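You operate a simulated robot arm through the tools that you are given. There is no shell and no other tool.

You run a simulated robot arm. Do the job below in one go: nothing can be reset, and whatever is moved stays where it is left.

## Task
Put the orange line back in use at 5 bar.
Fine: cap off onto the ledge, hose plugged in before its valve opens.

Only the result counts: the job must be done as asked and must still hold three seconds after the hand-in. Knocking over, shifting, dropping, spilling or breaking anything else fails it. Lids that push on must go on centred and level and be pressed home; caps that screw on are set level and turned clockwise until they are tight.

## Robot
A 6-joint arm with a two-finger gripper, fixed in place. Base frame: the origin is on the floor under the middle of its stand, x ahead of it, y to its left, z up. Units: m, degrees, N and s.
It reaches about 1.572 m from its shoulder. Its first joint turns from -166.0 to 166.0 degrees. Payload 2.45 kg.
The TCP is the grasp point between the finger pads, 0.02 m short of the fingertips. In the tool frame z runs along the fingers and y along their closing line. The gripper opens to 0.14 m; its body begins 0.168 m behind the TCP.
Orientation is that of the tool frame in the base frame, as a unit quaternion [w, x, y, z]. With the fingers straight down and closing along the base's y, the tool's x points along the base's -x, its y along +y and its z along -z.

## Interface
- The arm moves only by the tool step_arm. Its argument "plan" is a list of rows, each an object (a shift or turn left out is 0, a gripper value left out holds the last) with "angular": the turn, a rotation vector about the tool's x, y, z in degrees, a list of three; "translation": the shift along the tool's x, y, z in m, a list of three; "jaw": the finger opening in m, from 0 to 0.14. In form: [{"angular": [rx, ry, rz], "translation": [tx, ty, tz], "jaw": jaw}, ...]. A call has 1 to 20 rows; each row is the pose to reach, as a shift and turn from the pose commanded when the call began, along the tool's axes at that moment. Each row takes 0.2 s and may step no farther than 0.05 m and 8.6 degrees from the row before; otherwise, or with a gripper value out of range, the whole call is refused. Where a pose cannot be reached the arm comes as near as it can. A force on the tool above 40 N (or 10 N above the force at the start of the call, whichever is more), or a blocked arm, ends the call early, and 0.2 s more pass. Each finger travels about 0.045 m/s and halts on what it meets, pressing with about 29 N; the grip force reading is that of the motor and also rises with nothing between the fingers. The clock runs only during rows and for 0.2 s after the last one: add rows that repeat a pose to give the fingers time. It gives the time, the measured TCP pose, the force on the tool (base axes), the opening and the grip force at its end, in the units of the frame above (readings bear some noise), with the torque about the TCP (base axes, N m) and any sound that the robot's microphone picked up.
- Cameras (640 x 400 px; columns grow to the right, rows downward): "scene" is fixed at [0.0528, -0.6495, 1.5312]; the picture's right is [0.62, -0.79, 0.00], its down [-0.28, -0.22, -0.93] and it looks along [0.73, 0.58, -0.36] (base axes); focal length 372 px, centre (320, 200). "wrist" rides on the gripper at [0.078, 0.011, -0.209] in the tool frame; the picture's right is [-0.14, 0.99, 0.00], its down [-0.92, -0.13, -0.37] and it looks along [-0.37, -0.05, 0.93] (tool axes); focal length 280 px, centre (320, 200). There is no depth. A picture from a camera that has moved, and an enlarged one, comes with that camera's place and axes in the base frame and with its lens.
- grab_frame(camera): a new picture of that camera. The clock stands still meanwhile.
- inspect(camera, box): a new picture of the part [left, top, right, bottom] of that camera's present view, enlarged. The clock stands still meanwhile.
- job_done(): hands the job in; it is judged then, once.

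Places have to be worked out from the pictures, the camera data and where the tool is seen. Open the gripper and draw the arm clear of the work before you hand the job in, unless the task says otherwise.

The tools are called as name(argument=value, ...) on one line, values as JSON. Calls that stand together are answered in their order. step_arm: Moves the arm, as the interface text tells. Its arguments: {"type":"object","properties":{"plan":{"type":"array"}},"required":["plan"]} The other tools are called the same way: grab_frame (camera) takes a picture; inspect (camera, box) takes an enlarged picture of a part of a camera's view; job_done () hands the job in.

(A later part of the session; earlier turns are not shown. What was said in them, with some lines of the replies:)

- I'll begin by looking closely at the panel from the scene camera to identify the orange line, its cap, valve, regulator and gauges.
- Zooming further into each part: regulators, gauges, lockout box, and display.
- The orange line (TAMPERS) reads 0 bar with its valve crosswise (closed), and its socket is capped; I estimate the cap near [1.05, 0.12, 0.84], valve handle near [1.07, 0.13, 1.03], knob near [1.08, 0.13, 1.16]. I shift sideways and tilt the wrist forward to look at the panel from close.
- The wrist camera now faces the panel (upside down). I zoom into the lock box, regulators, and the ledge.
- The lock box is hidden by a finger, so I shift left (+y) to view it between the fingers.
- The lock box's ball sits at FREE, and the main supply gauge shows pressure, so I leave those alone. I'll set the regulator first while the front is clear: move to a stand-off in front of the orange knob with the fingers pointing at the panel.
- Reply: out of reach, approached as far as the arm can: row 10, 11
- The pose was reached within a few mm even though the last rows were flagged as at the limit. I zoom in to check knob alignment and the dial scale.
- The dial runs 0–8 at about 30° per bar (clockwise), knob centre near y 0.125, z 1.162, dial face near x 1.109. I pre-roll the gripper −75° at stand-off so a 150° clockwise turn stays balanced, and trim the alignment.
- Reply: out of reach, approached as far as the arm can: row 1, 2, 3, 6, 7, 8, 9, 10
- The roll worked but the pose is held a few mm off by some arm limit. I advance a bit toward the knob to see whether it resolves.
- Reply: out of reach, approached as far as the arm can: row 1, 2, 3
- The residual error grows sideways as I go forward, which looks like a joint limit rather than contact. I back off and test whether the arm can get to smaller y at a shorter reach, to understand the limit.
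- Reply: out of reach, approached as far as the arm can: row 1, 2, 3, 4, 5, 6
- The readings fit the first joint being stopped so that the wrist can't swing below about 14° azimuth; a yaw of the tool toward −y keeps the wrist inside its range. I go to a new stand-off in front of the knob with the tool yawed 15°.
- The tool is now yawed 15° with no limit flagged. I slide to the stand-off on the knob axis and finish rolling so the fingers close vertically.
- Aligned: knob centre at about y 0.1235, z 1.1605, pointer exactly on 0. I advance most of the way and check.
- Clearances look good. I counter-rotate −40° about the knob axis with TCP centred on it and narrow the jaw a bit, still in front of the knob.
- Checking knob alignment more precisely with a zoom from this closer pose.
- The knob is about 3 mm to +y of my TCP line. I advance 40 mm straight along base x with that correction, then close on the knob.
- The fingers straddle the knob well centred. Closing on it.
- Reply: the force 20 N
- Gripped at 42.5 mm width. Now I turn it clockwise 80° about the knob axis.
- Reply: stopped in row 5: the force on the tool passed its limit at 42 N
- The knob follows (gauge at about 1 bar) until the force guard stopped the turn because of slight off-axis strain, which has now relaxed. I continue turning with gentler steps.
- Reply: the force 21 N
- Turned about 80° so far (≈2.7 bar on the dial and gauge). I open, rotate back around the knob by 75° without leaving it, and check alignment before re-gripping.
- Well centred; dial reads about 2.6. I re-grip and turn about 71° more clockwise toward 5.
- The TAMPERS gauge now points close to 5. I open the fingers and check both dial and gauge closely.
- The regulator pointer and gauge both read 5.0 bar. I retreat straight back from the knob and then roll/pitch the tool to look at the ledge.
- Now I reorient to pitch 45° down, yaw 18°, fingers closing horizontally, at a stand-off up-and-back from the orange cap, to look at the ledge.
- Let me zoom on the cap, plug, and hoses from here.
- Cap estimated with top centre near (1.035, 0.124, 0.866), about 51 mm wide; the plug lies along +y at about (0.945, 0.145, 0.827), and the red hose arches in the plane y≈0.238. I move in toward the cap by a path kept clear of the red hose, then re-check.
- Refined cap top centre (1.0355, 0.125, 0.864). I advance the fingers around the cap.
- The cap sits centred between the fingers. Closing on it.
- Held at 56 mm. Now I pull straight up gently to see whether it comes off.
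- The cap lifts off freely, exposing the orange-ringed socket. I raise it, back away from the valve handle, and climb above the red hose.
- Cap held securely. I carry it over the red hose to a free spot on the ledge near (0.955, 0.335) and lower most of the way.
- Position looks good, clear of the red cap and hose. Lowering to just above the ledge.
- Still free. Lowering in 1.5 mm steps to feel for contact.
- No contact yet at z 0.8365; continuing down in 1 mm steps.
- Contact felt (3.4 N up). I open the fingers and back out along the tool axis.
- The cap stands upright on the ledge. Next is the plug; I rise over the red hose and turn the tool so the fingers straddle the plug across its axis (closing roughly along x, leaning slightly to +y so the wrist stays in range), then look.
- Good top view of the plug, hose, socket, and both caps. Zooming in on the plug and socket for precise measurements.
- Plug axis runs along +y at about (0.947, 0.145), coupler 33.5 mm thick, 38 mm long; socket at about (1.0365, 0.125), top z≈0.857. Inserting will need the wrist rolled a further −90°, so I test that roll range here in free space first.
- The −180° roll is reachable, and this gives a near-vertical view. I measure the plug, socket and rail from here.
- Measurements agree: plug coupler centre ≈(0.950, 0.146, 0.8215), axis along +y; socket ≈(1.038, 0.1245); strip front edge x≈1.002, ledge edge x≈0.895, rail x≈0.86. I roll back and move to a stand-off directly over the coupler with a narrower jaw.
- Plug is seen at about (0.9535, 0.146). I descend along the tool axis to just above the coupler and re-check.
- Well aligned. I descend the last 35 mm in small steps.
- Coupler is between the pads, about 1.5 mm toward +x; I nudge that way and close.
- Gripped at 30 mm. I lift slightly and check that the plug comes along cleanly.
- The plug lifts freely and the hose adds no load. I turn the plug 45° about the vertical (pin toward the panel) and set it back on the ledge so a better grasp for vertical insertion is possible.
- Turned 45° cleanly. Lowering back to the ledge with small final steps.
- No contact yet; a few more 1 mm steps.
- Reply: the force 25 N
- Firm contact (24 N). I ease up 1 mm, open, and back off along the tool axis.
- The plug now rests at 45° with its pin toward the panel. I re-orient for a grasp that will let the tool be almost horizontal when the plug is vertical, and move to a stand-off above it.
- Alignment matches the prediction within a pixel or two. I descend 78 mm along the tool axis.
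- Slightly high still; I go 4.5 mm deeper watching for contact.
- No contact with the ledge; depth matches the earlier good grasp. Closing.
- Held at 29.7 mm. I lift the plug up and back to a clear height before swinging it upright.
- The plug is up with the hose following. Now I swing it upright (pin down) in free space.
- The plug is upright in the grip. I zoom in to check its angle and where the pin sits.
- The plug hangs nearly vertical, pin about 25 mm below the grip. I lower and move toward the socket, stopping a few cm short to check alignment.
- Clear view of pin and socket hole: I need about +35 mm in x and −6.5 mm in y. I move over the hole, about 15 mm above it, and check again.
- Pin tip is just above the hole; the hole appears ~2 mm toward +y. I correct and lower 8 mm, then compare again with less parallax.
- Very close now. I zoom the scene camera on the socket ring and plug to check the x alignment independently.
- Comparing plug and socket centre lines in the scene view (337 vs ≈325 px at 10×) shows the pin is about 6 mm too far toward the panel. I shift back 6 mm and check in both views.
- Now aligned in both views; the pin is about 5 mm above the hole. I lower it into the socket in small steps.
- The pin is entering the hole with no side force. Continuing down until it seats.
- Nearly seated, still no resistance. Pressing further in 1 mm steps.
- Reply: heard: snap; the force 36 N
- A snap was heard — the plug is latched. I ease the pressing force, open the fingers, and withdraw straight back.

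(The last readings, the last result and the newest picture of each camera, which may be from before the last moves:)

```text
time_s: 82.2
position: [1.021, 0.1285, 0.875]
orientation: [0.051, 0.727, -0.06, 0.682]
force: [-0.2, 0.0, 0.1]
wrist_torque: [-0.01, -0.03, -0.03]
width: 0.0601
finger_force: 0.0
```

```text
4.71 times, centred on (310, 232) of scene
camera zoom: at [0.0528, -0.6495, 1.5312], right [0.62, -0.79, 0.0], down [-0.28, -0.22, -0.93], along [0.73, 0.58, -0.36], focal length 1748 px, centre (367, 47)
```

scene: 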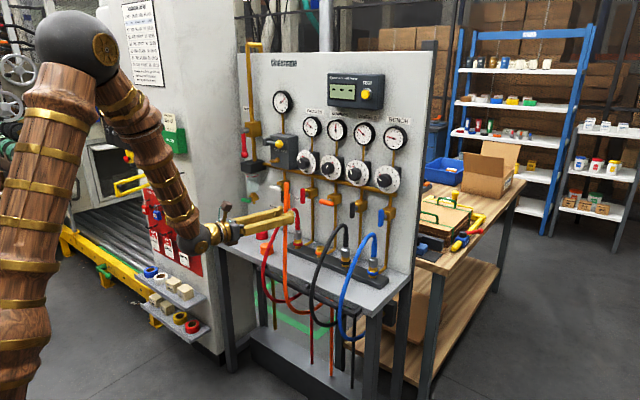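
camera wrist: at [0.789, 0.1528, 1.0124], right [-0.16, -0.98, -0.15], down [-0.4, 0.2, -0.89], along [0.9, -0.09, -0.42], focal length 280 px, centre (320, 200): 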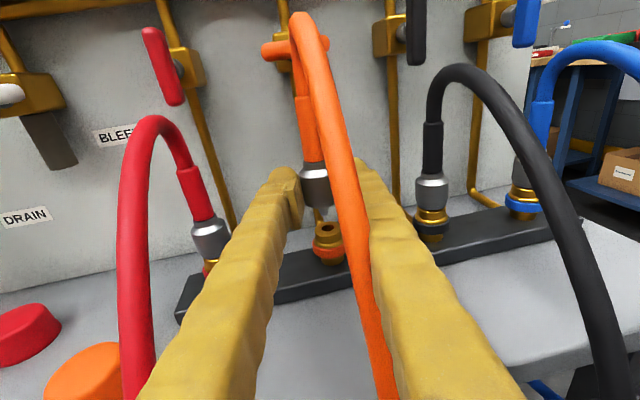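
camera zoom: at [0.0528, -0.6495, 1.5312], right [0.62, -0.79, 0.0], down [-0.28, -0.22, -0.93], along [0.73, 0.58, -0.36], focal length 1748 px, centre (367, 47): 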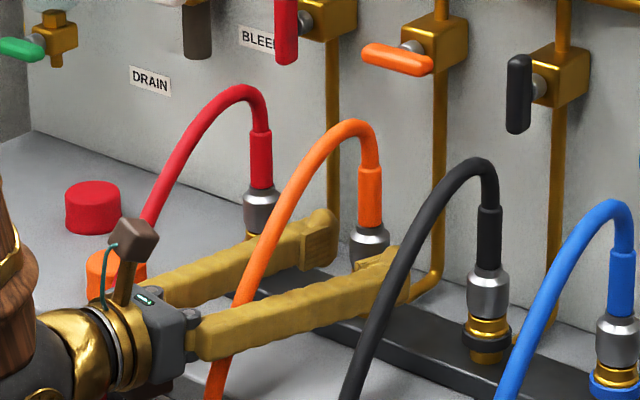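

The orange plug now sits just like its neighbours. I withdraw straight back along the tool axis.

step_arm(plan=[{"translation": [0, 0, -0.04]}, {"translation": [0, 0, -0.085]}, {"translation": [0, 0, -0.13]}, {"translation": [0, 0, -0.175]}, {"translation": [0, 0, -0.215]}, {"translation": [0, 0, -0.215]}])

grab_frame(camera="wrist")

grab_frame(camera="scene")

inspect(camera="scene", box=[260, 190, 380, 290])

```text
time_s: 83.6
position: [0.8081, 0.1606, 0.8933]
orientation: [0.051, 0.727, -0.06, 0.682]
force: [-0.2, -0.4, 0.2]
wrist_torque: [-0.03, 0.03, -0.02]
width: 0.0602
finger_force: 0.1
```

```text
taken
camera wrist: at [0.6057, 0.1813, 0.984], right [-0.16, -0.98, -0.15], down [-0.4, 0.2, -0.89], along [0.9, -0.09, -0.42], focal length 280 px, centre (320, 200)
```

wrist: 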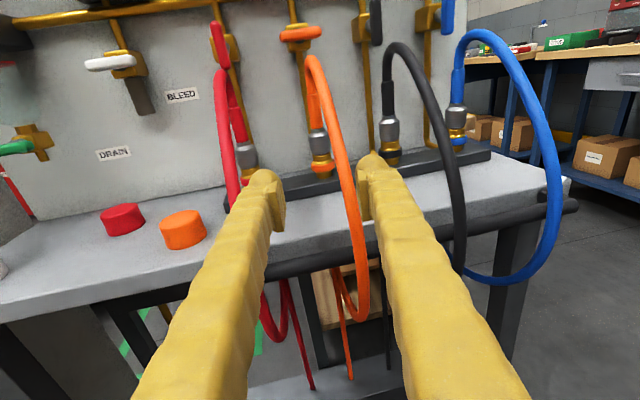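

```text
taken
```

scene: 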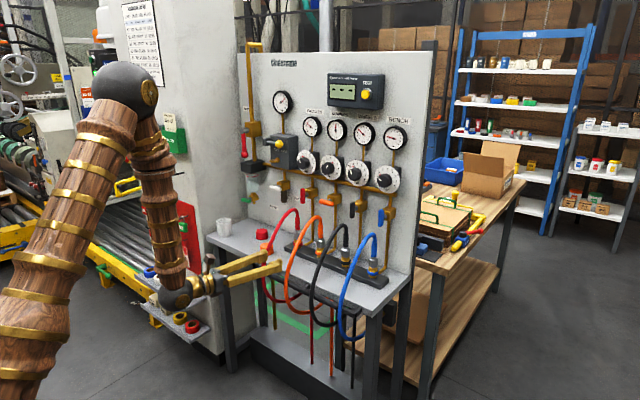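

```text
4.00 times, centred on (320, 240) of scene
camera zoom: at [0.0528, -0.6495, 1.5312], right [0.62, -0.79, 0.0], down [-0.28, -0.22, -0.93], along [0.73, 0.58, -0.36], focal length 1486 px, centre (320, 40)
```

zoom: 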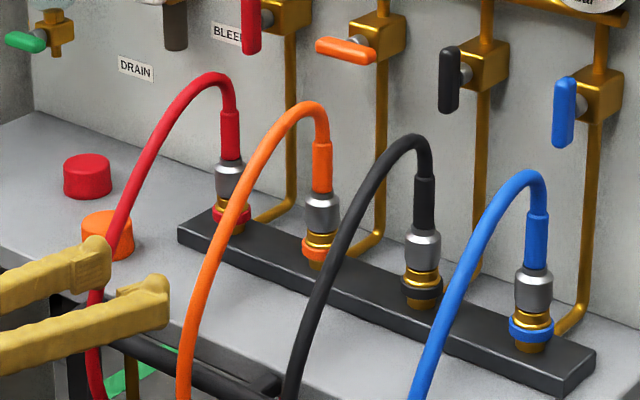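

The hose is properly plugged in. Now the valve: I rise, pitch the tool down about 25° and close the fingers into a pusher, then look at the orange handle.

step_arm(plan=[{"translation": [0.0468, -0.0022, 0.0109], "angular": [0, -4.28, 0], "jaw": 0.0}, {"translation": [0.0936, -0.0044, 0.0218], "angular": [0, -8.56, 0]}, {"translation": [0.1403, -0.0065, 0.0326], "angular": [0, -12.84, 0]}, {"translation": [0.1871, -0.0087, 0.0435], "angular": [0, -17.12, 0]}, {"translation": [0.2339, -0.0109, 0.0544], "angular": [0, -21.4, 0]}, {"translation": [0.2339, -0.0109, 0.0544], "angular": [0, -21.4, 0]}])

grab_frame(camera="wrist")

grab_frame(camera="scene")

```text
time_s: 85.0
position: [0.8777, 0.1595, 1.1203]
orientation: [0.039, 0.841, -0.069, 0.535]
force: [-0.6, 0.7, 0.9]
wrist_torque: [0.01, -0.01, -0.01]
width: 0.0002
finger_force: 29.2
```

```text
taken
camera wrist: at [0.7214, 0.1704, 1.2804], right [-0.21, -0.97, -0.13], down [-0.69, 0.25, -0.68], along [0.69, -0.05, -0.72], focal length 280 px, centre (320, 200)
```

wrist: 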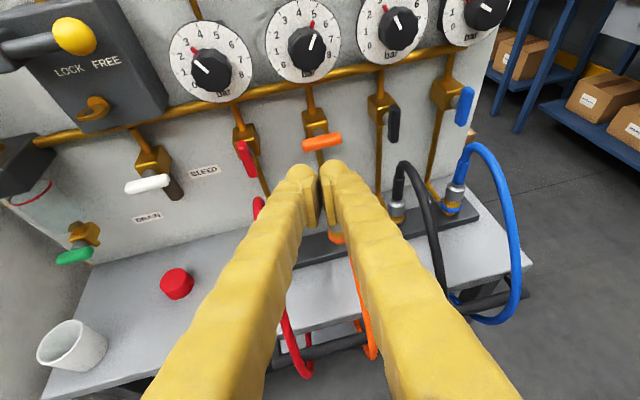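

```text
taken
```

scene: 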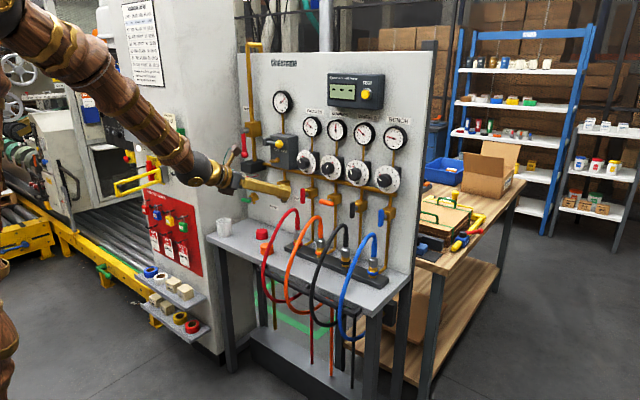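

Zooming on the orange handle from both cameras to locate its pivot.

inspect(camera="wrist", box=[270, 80, 380, 190])

inspect(camera="scene", box=[300, 180, 370, 230])

```text
3.64 times, centred on (325, 135) of wrist
camera zoom: at [0.7214, 0.1704, 1.2804], right [-0.21, -0.97, -0.13], down [-0.69, 0.25, -0.68], along [0.69, -0.05, -0.72], focal length 1020 px, centre (302, 436)
```

zoom: 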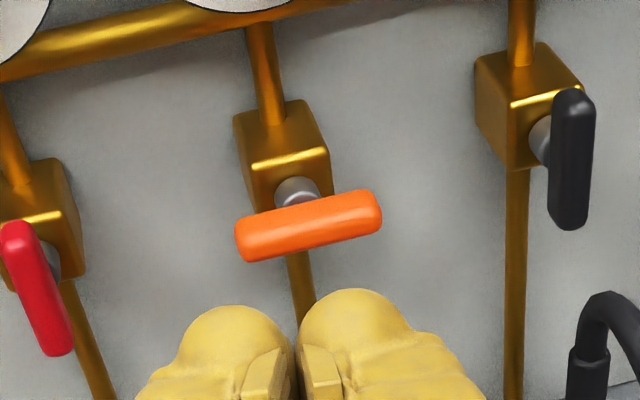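

```text
8.00 times, centred on (335, 205) of scene
camera zoom: at [0.0528, -0.6495, 1.5312], right [0.62, -0.79, 0.0], down [-0.28, -0.22, -0.93], along [0.73, 0.58, -0.36], focal length 2972 px, centre (200, 160)
```

zoom: 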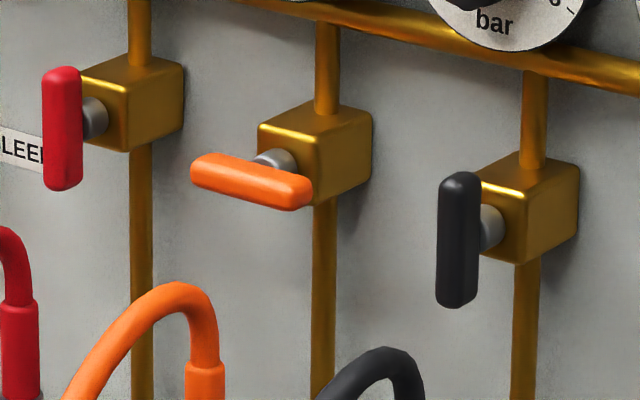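

Handle pivot located at about (1.068, 0.1265, 1.030), bar about 64 mm long and horizontal (closed). I bring the closed fingertips to just above its left (+y) end.

step_arm(plan=[{"translation": [0.007, -0.0086, 0.0461]}, {"translation": [0.0141, -0.0173, 0.0922]}, {"translation": [0.0211, -0.0259, 0.1383]}, {"translation": [0.0262, -0.0325, 0.172]}, {"translation": [0.0282, -0.0345, 0.1844]}, {"translation": [0.0282, -0.0345, 0.1844]}])

inspect(camera="wrist", box=[250, 110, 390, 230])

inspect(camera="scene", box=[290, 170, 370, 230])

```text
time_s: 86.4
position: [1.0599, 0.1663, 1.0687]
orientation: [0.039, 0.841, -0.069, 0.536]
force: [0.6, -0.3, 1.3]
wrist_torque: [-0.02, -0.01, 0.02]
width: 0.0
finger_force: 28.7
```

```text
3.33 times, centred on (320, 170) of wrist
camera zoom: at [0.9049, 0.1784, 1.2286], right [-0.21, -0.97, -0.13], down [-0.69, 0.25, -0.68], along [0.69, -0.05, -0.72], focal length 935 px, centre (320, 300)
```

zoom: 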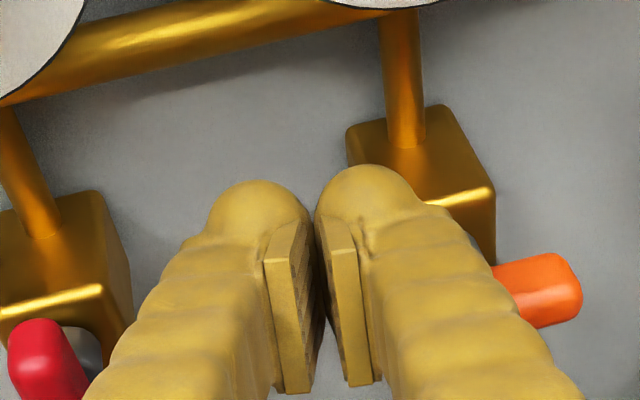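

```text
6.67 times, centred on (330, 200) of scene
camera zoom: at [0.0528, -0.6495, 1.5312], right [0.62, -0.79, 0.0], down [-0.28, -0.22, -0.93], along [0.73, 0.58, -0.36], focal length 2477 px, centre (253, 200)
```

zoom: 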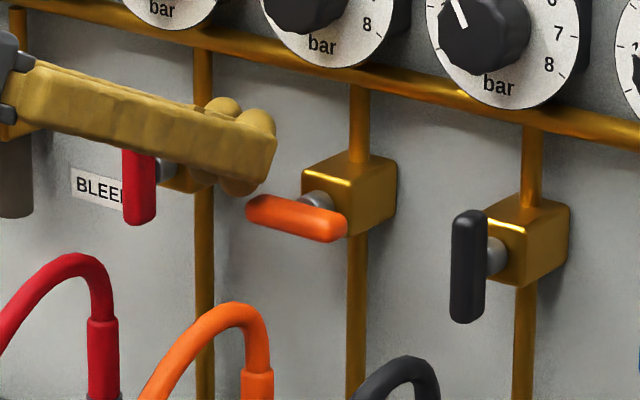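

The fingertips are just above the handle's left end. I push down in small steps to see if the handle turns this way.

step_arm(plan=[{"translation": [-0.0068, 0, 0.0032]}, {"translation": [-0.0136, 0, 0.0064]}, {"translation": [-0.0168, -0.0017, 0.0076]}, {"translation": [-0.0201, -0.0035, 0.0088]}, {"translation": [-0.0236, -0.0049, 0.0102]}, {"translation": [-0.0271, -0.0062, 0.0116]}, {"translation": [-0.0271, -0.0062, 0.0116]}])

inspect(camera="scene", box=[290, 170, 370, 230])

inspect(camera="wrist", box=[250, 110, 410, 230])

```text
time_s: 88.0
position: [1.0601, 0.1721, 1.0381]
orientation: [0.04, 0.84, -0.07, 0.536]
force: [1.1, -0.6, -0.5]
wrist_torque: [0.0, 0.01, 0.01]
width: 0.0
finger_force: 28.6
```

```text
6.67 times, centred on (330, 200) of scene
camera zoom: at [0.0528, -0.6495, 1.5312], right [0.62, -0.79, 0.0], down [-0.28, -0.22, -0.93], along [0.73, 0.58, -0.36], focal length 2477 px, centre (253, 200)
```

zoom: 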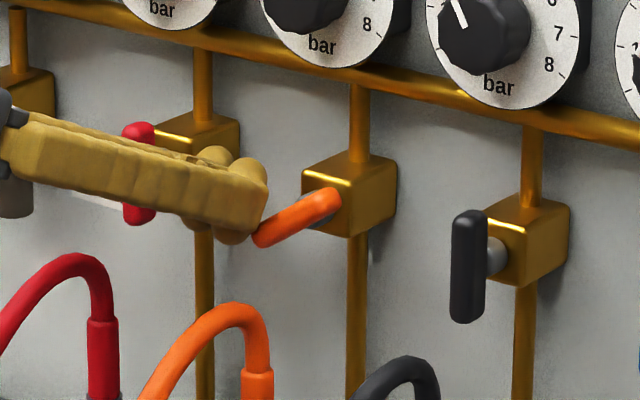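

```text
3.33 times, centred on (330, 170) of wrist
camera zoom: at [0.905, 0.1843, 1.1984], right [-0.21, -0.97, -0.13], down [-0.69, 0.25, -0.68], along [0.69, -0.05, -0.72], focal length 935 px, centre (287, 300)
```

zoom: 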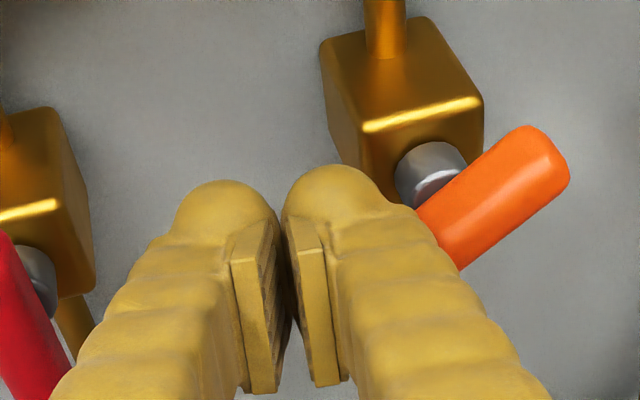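

The handle turns freely this way (about 35–40° so far). I keep following its arc toward vertical.

step_arm(plan=[{"translation": [-0.0037, -0.0001, 0.0017]}, {"translation": [-0.0073, -0.0001, 0.0034]}, {"translation": [-0.0108, 0.0008, 0.0052]}, {"translation": [-0.0142, 0.0018, 0.007]}, {"translation": [-0.0173, 0.0037, 0.0088]}, {"translation": [-0.0203, 0.0056, 0.0105]}, {"translation": [-0.0227, 0.0084, 0.0121]}, {"translation": [-0.0251, 0.0112, 0.0137]}, {"translation": [-0.0251, 0.0112, 0.0137]}])

inspect(camera="scene", box=[290, 170, 370, 230])

inspect(camera="wrist", box=[250, 110, 410, 230])

```text
time_s: 90.0
position: [1.0604, 0.1631, 1.0083]
orientation: [0.039, 0.84, -0.069, 0.536]
force: [0.6, 1.0, -1.5]
wrist_torque: [0.02, -0.02, -0.01]
width: 0.0
finger_force: 29.2
```

```text
6.67 times, centred on (330, 200) of scene
camera zoom: at [0.0528, -0.6495, 1.5312], right [0.62, -0.79, 0.0], down [-0.28, -0.22, -0.93], along [0.73, 0.58, -0.36], focal length 2477 px, centre (253, 200)
```

zoom: 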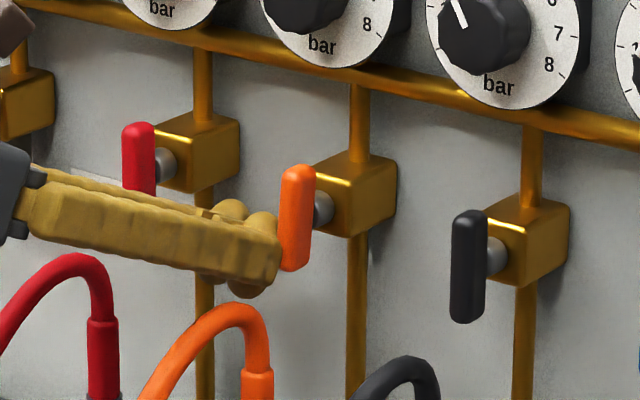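

```text
3.33 times, centred on (330, 170) of wrist
camera zoom: at [0.9046, 0.1728, 1.1688], right [-0.21, -0.97, -0.13], down [-0.69, 0.25, -0.68], along [0.69, -0.05, -0.72], focal length 935 px, centre (287, 300)
```

zoom: 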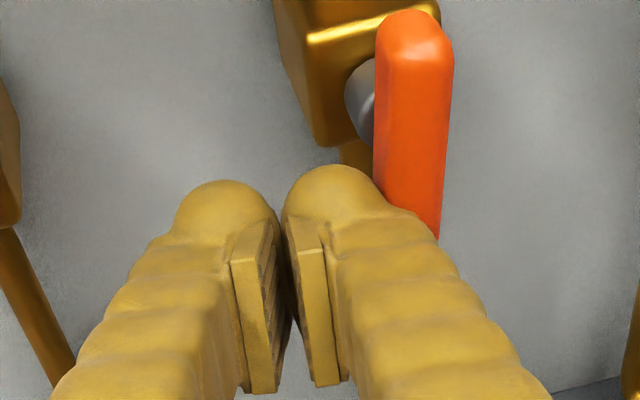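

Nearly vertical (a few degrees short). A small final push until it meets its stop.

step_arm(plan=[{"translation": [-0.0004, 0.0015, 0.0004]}, {"translation": [-0.0007, 0.003, 0.0008]}, {"translation": [-0.0011, 0.004, 0.0011]}, {"translation": [-0.0015, 0.005, 0.0015]}, {"translation": [-0.0015, 0.005, 0.0015]}])

inspect(camera="scene", box=[290, 170, 370, 230])

inspect(camera="wrist", box=[250, 110, 410, 230])

```text
time_s: 91.1
position: [1.0604, 0.1595, 1.0079]
orientation: [0.037, 0.841, -0.066, 0.536]
force: [-1.4, 5.4, 0.4]
wrist_torque: [-0.11, -0.03, 0.02]
width: 0.0001
finger_force: 28.9
stopped in row 5: the force on the tool passed its limit at 42 N (the readings are from after the stop); the commanded pose is now the measured one
```

```text
6.67 times, centred on (330, 200) of scene
camera zoom: at [0.0528, -0.6495, 1.5312], right [0.62, -0.79, 0.0], down [-0.28, -0.22, -0.93], along [0.73, 0.58, -0.36], focal length 2477 px, centre (253, 200)
```

zoom: 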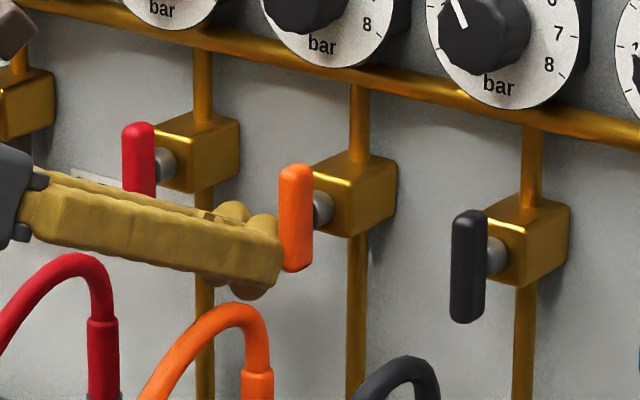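

```text
3.33 times, centred on (330, 170) of wrist
camera zoom: at [0.9043, 0.1708, 1.1679], right [-0.21, -0.97, -0.13], down [-0.69, 0.24, -0.68], along [0.69, -0.05, -0.72], focal length 935 px, centre (287, 300)
```

zoom: 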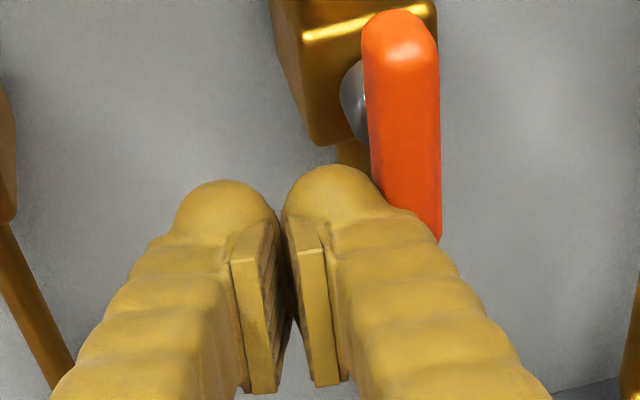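

The handle reached its stop, now vertical like its neighbours. I ease off sideways and back away, then check the gauges and everything else.

step_arm(plan=[{"translation": [-0.0005, -0.0079, -0.0011]}, {"translation": [-0.0005, -0.0079, -0.04]}, {"translation": [-0.0005, -0.0079, -0.085]}, {"translation": [-0.0005, -0.0079, -0.13]}, {"translation": [-0.0005, -0.0079, -0.175]}, {"translation": [-0.0005, -0.0079, -0.22]}, {"translation": [-0.0005, -0.0079, -0.26]}, {"translation": [-0.0005, -0.0079, -0.26]}])

grab_frame(camera="scene")

inspect(camera="scene", box=[270, 80, 420, 195])

inspect(camera="scene", box=[200, 180, 400, 310])

grab_frame(camera="wrist")

```text
time_s: 92.9
position: [0.8282, 0.1995, 1.1183]
orientation: [0.038, 0.841, -0.067, 0.536]
force: [1.0, 0.8, 1.0]
wrist_torque: [-0.02, -0.02, 0.02]
width: 0.0
finger_force: 28.8
```

```text
taken
```

scene: 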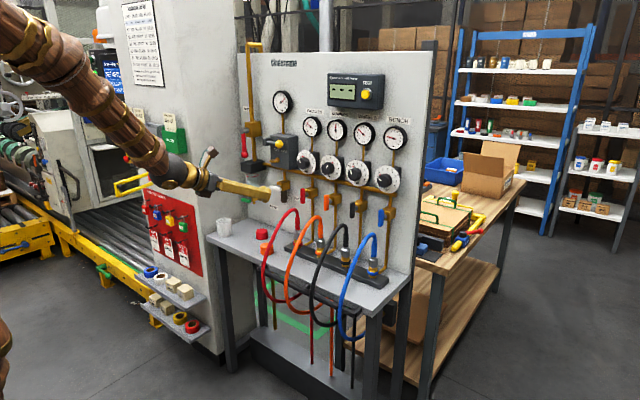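

```text
3.48 times, centred on (345, 138) of scene
camera zoom: at [0.0528, -0.6495, 1.5312], right [0.62, -0.79, 0.0], down [-0.28, -0.22, -0.93], along [0.73, 0.58, -0.36], focal length 1292 px, centre (233, 417)
```

zoom: 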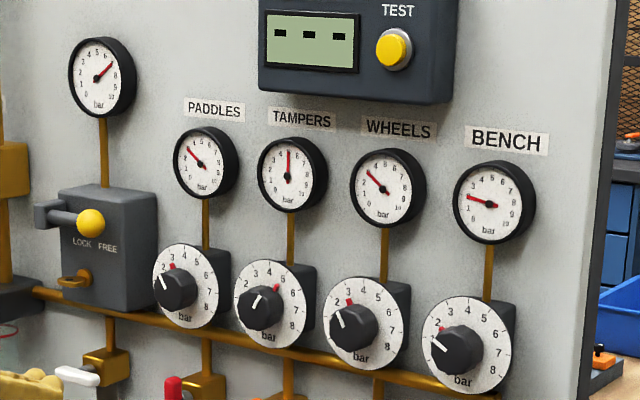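

```text
3.08 times, centred on (300, 245) of scene
camera zoom: at [0.0528, -0.6495, 1.5312], right [0.62, -0.79, 0.0], down [-0.28, -0.22, -0.93], along [0.73, 0.58, -0.36], focal length 1143 px, centre (382, 62)
```

zoom: 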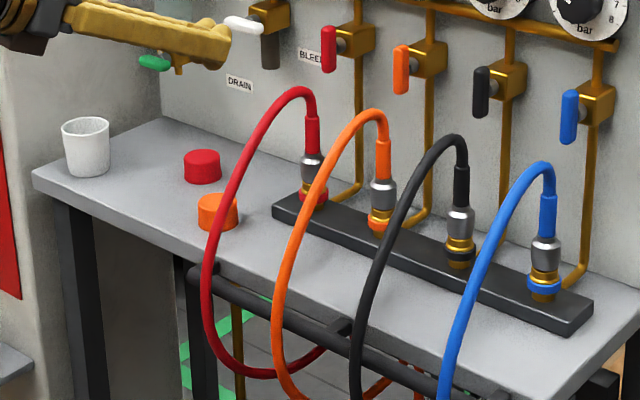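

```text
taken
camera wrist: at [0.6725, 0.2115, 1.2781], right [-0.21, -0.97, -0.13], down [-0.69, 0.24, -0.68], along [0.69, -0.05, -0.72], focal length 280 px, centre (320, 200)
```

wrist: 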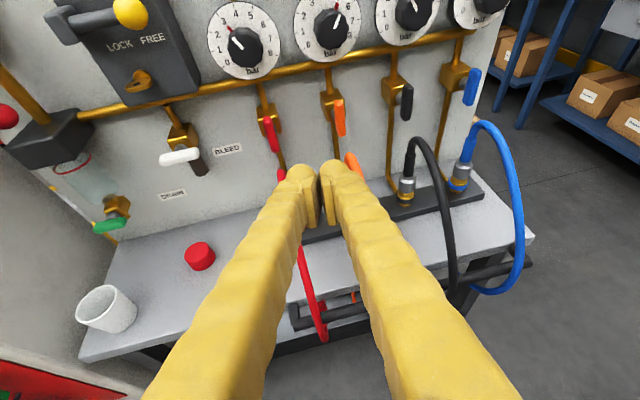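

All lines look right. I zoom in to confirm the TAMPERS gauge and dial with the line open.

inspect(camera="scene", box=[320, 110, 360, 140])

inspect(camera="scene", box=[310, 150, 350, 185])

inspect(camera="wrist", box=[280, 0, 380, 80])

inspect(camera="scene", box=[300, 190, 350, 265])

```text
13.33 times, centred on (340, 125) of scene
camera zoom: at [0.0528, -0.6495, 1.5312], right [0.62, -0.79, 0.0], down [-0.28, -0.22, -0.93], along [0.73, 0.58, -0.36], focal length 4953 px, centre (53, 1200)
```

zoom: 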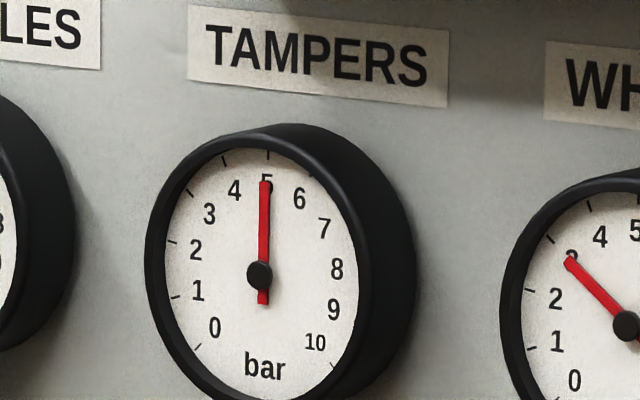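

```text
11.43 times, centred on (330, 168) of scene
camera zoom: at [0.0528, -0.6495, 1.5312], right [0.62, -0.79, 0.0], down [-0.28, -0.22, -0.93], along [0.73, 0.58, -0.36], focal length 4246 px, centre (206, 571)
```

zoom: 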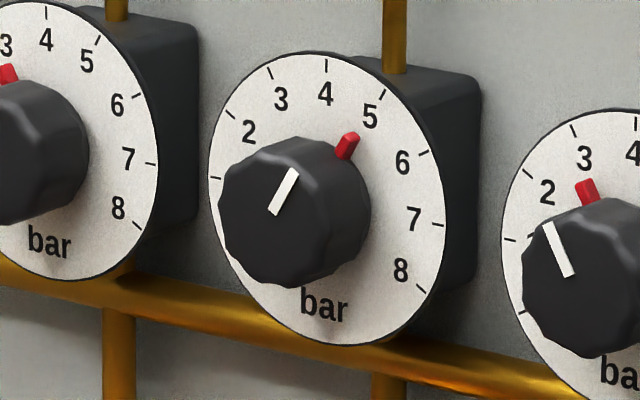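

```text
5.00 times, centred on (330, 40) of wrist
camera zoom: at [0.6725, 0.2115, 1.2781], right [-0.21, -0.97, -0.13], down [-0.69, 0.24, -0.68], along [0.69, -0.05, -0.72], focal length 1402 px, centre (270, 1000)
```

zoom: 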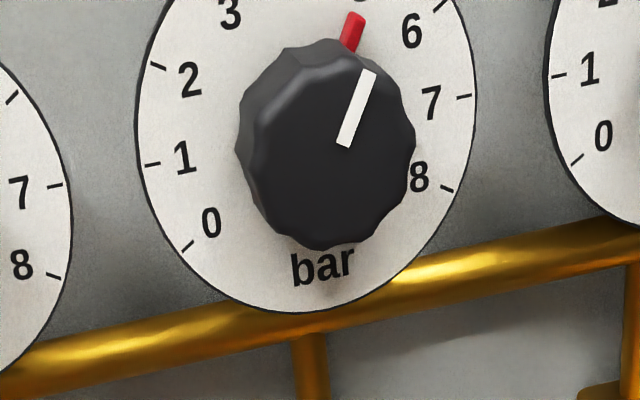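

```text
5.33 times, centred on (325, 228) of scene
camera zoom: at [0.0528, -0.6495, 1.5312], right [0.62, -0.79, 0.0], down [-0.28, -0.22, -0.93], along [0.73, 0.58, -0.36], focal length 1981 px, centre (293, 53)
```

zoom: 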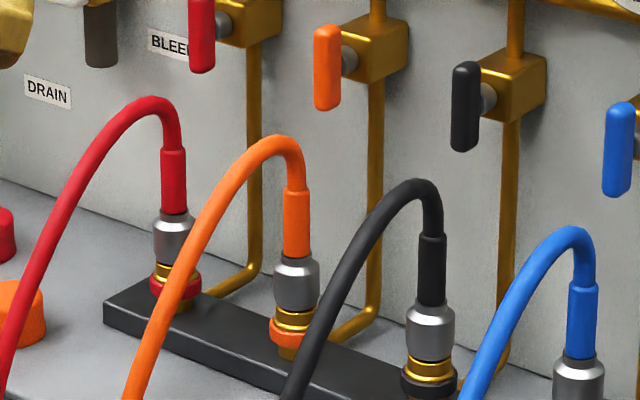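

Gauge and dial both read 5 bar with the valve open and the hose latched. I open the gripper and draw the arm well clear.

step_arm(plan=[{"translation": [0.0079, -0.0151, -0.0398], "jaw": 0.06}, {"translation": [0.0158, -0.0301, -0.0797], "jaw": 0.1}, {"translation": [0.0236, -0.0452, -0.1195], "jaw": 0.1}, {"translation": [0.0315, -0.0602, -0.1594]}, {"translation": [0.0394, -0.0753, -0.1992]}, {"translation": [0.0394, -0.0753, -0.1992]}, {"translation": [0.0394, -0.0753, -0.1992]}, {"translation": [0.0394, -0.0753, -0.1992]}])

grab_frame(camera="scene")

grab_frame(camera="wrist")

inspect(camera="scene", box=[190, 70, 430, 310])

```text
time_s: 94.7
position: [0.6781, 0.3017, 1.2404]
orientation: [0.038, 0.841, -0.067, 0.535]
force: [0.2, 0.9, 0.4]
wrist_torque: [-0.01, 0.01, 0.02]
width: 0.1001
finger_force: 0.0
```

```text
taken
```

scene: 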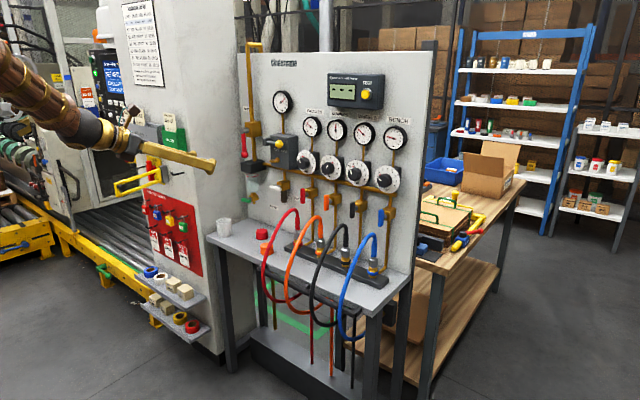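

```text
taken
camera wrist: at [0.5226, 0.3126, 1.3998], right [-0.21, -0.97, -0.13], down [-0.69, 0.24, -0.68], along [0.69, -0.05, -0.72], focal length 280 px, centre (320, 200)
```

wrist: 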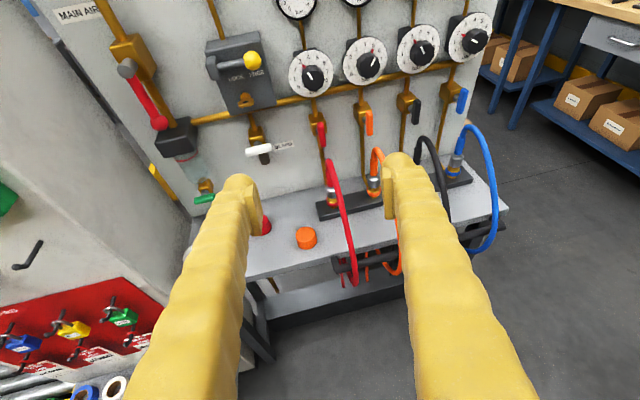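

```text
1.67 times, centred on (310, 190) of scene
camera zoom: at [0.0528, -0.6495, 1.5312], right [0.62, -0.79, 0.0], down [-0.28, -0.22, -0.93], along [0.73, 0.58, -0.36], focal length 619 px, centre (337, 217)
```

zoom: 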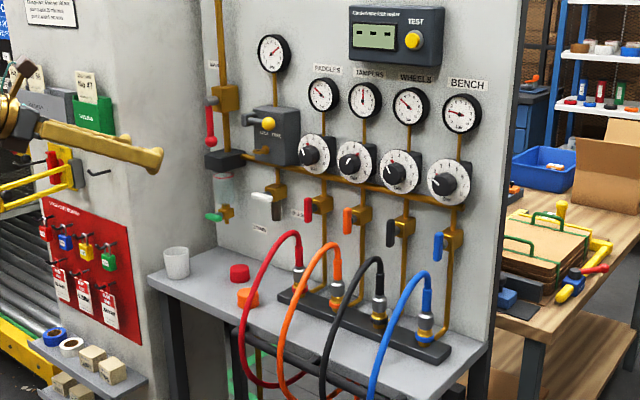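

The final pictures show:
- **Orange line:** cap upright on the ledge, hose latched in its socket, regulator and gauge at 5 bar, valve handle vertical (open).
- **Other lines:** unchanged.
- **Arm:** clear of the work, gripper open.

I am handing in the job.

job_done()

```text
The job is handed in.
```

The orange (TAMPERS) line is back in use at 5 bar, and I've handed the job in. I don't have the judge's result.

- **Cap:** it's off the socket and standing upright on the ledge, beside the red cap.
- **Hose:** it was plugged in before I touched the valve, and I heard it snap into the socket.
- **Pressure:** the regulator dial and the gauge both read 5 bar with the valve open.
- **Valve:** the orange handle is vertical against its stop, like the open valves beside it.

Nothing else looks moved in the final pictures, and the lock box is still on FREE as I found it. The arm is drawn back with the gripper open.
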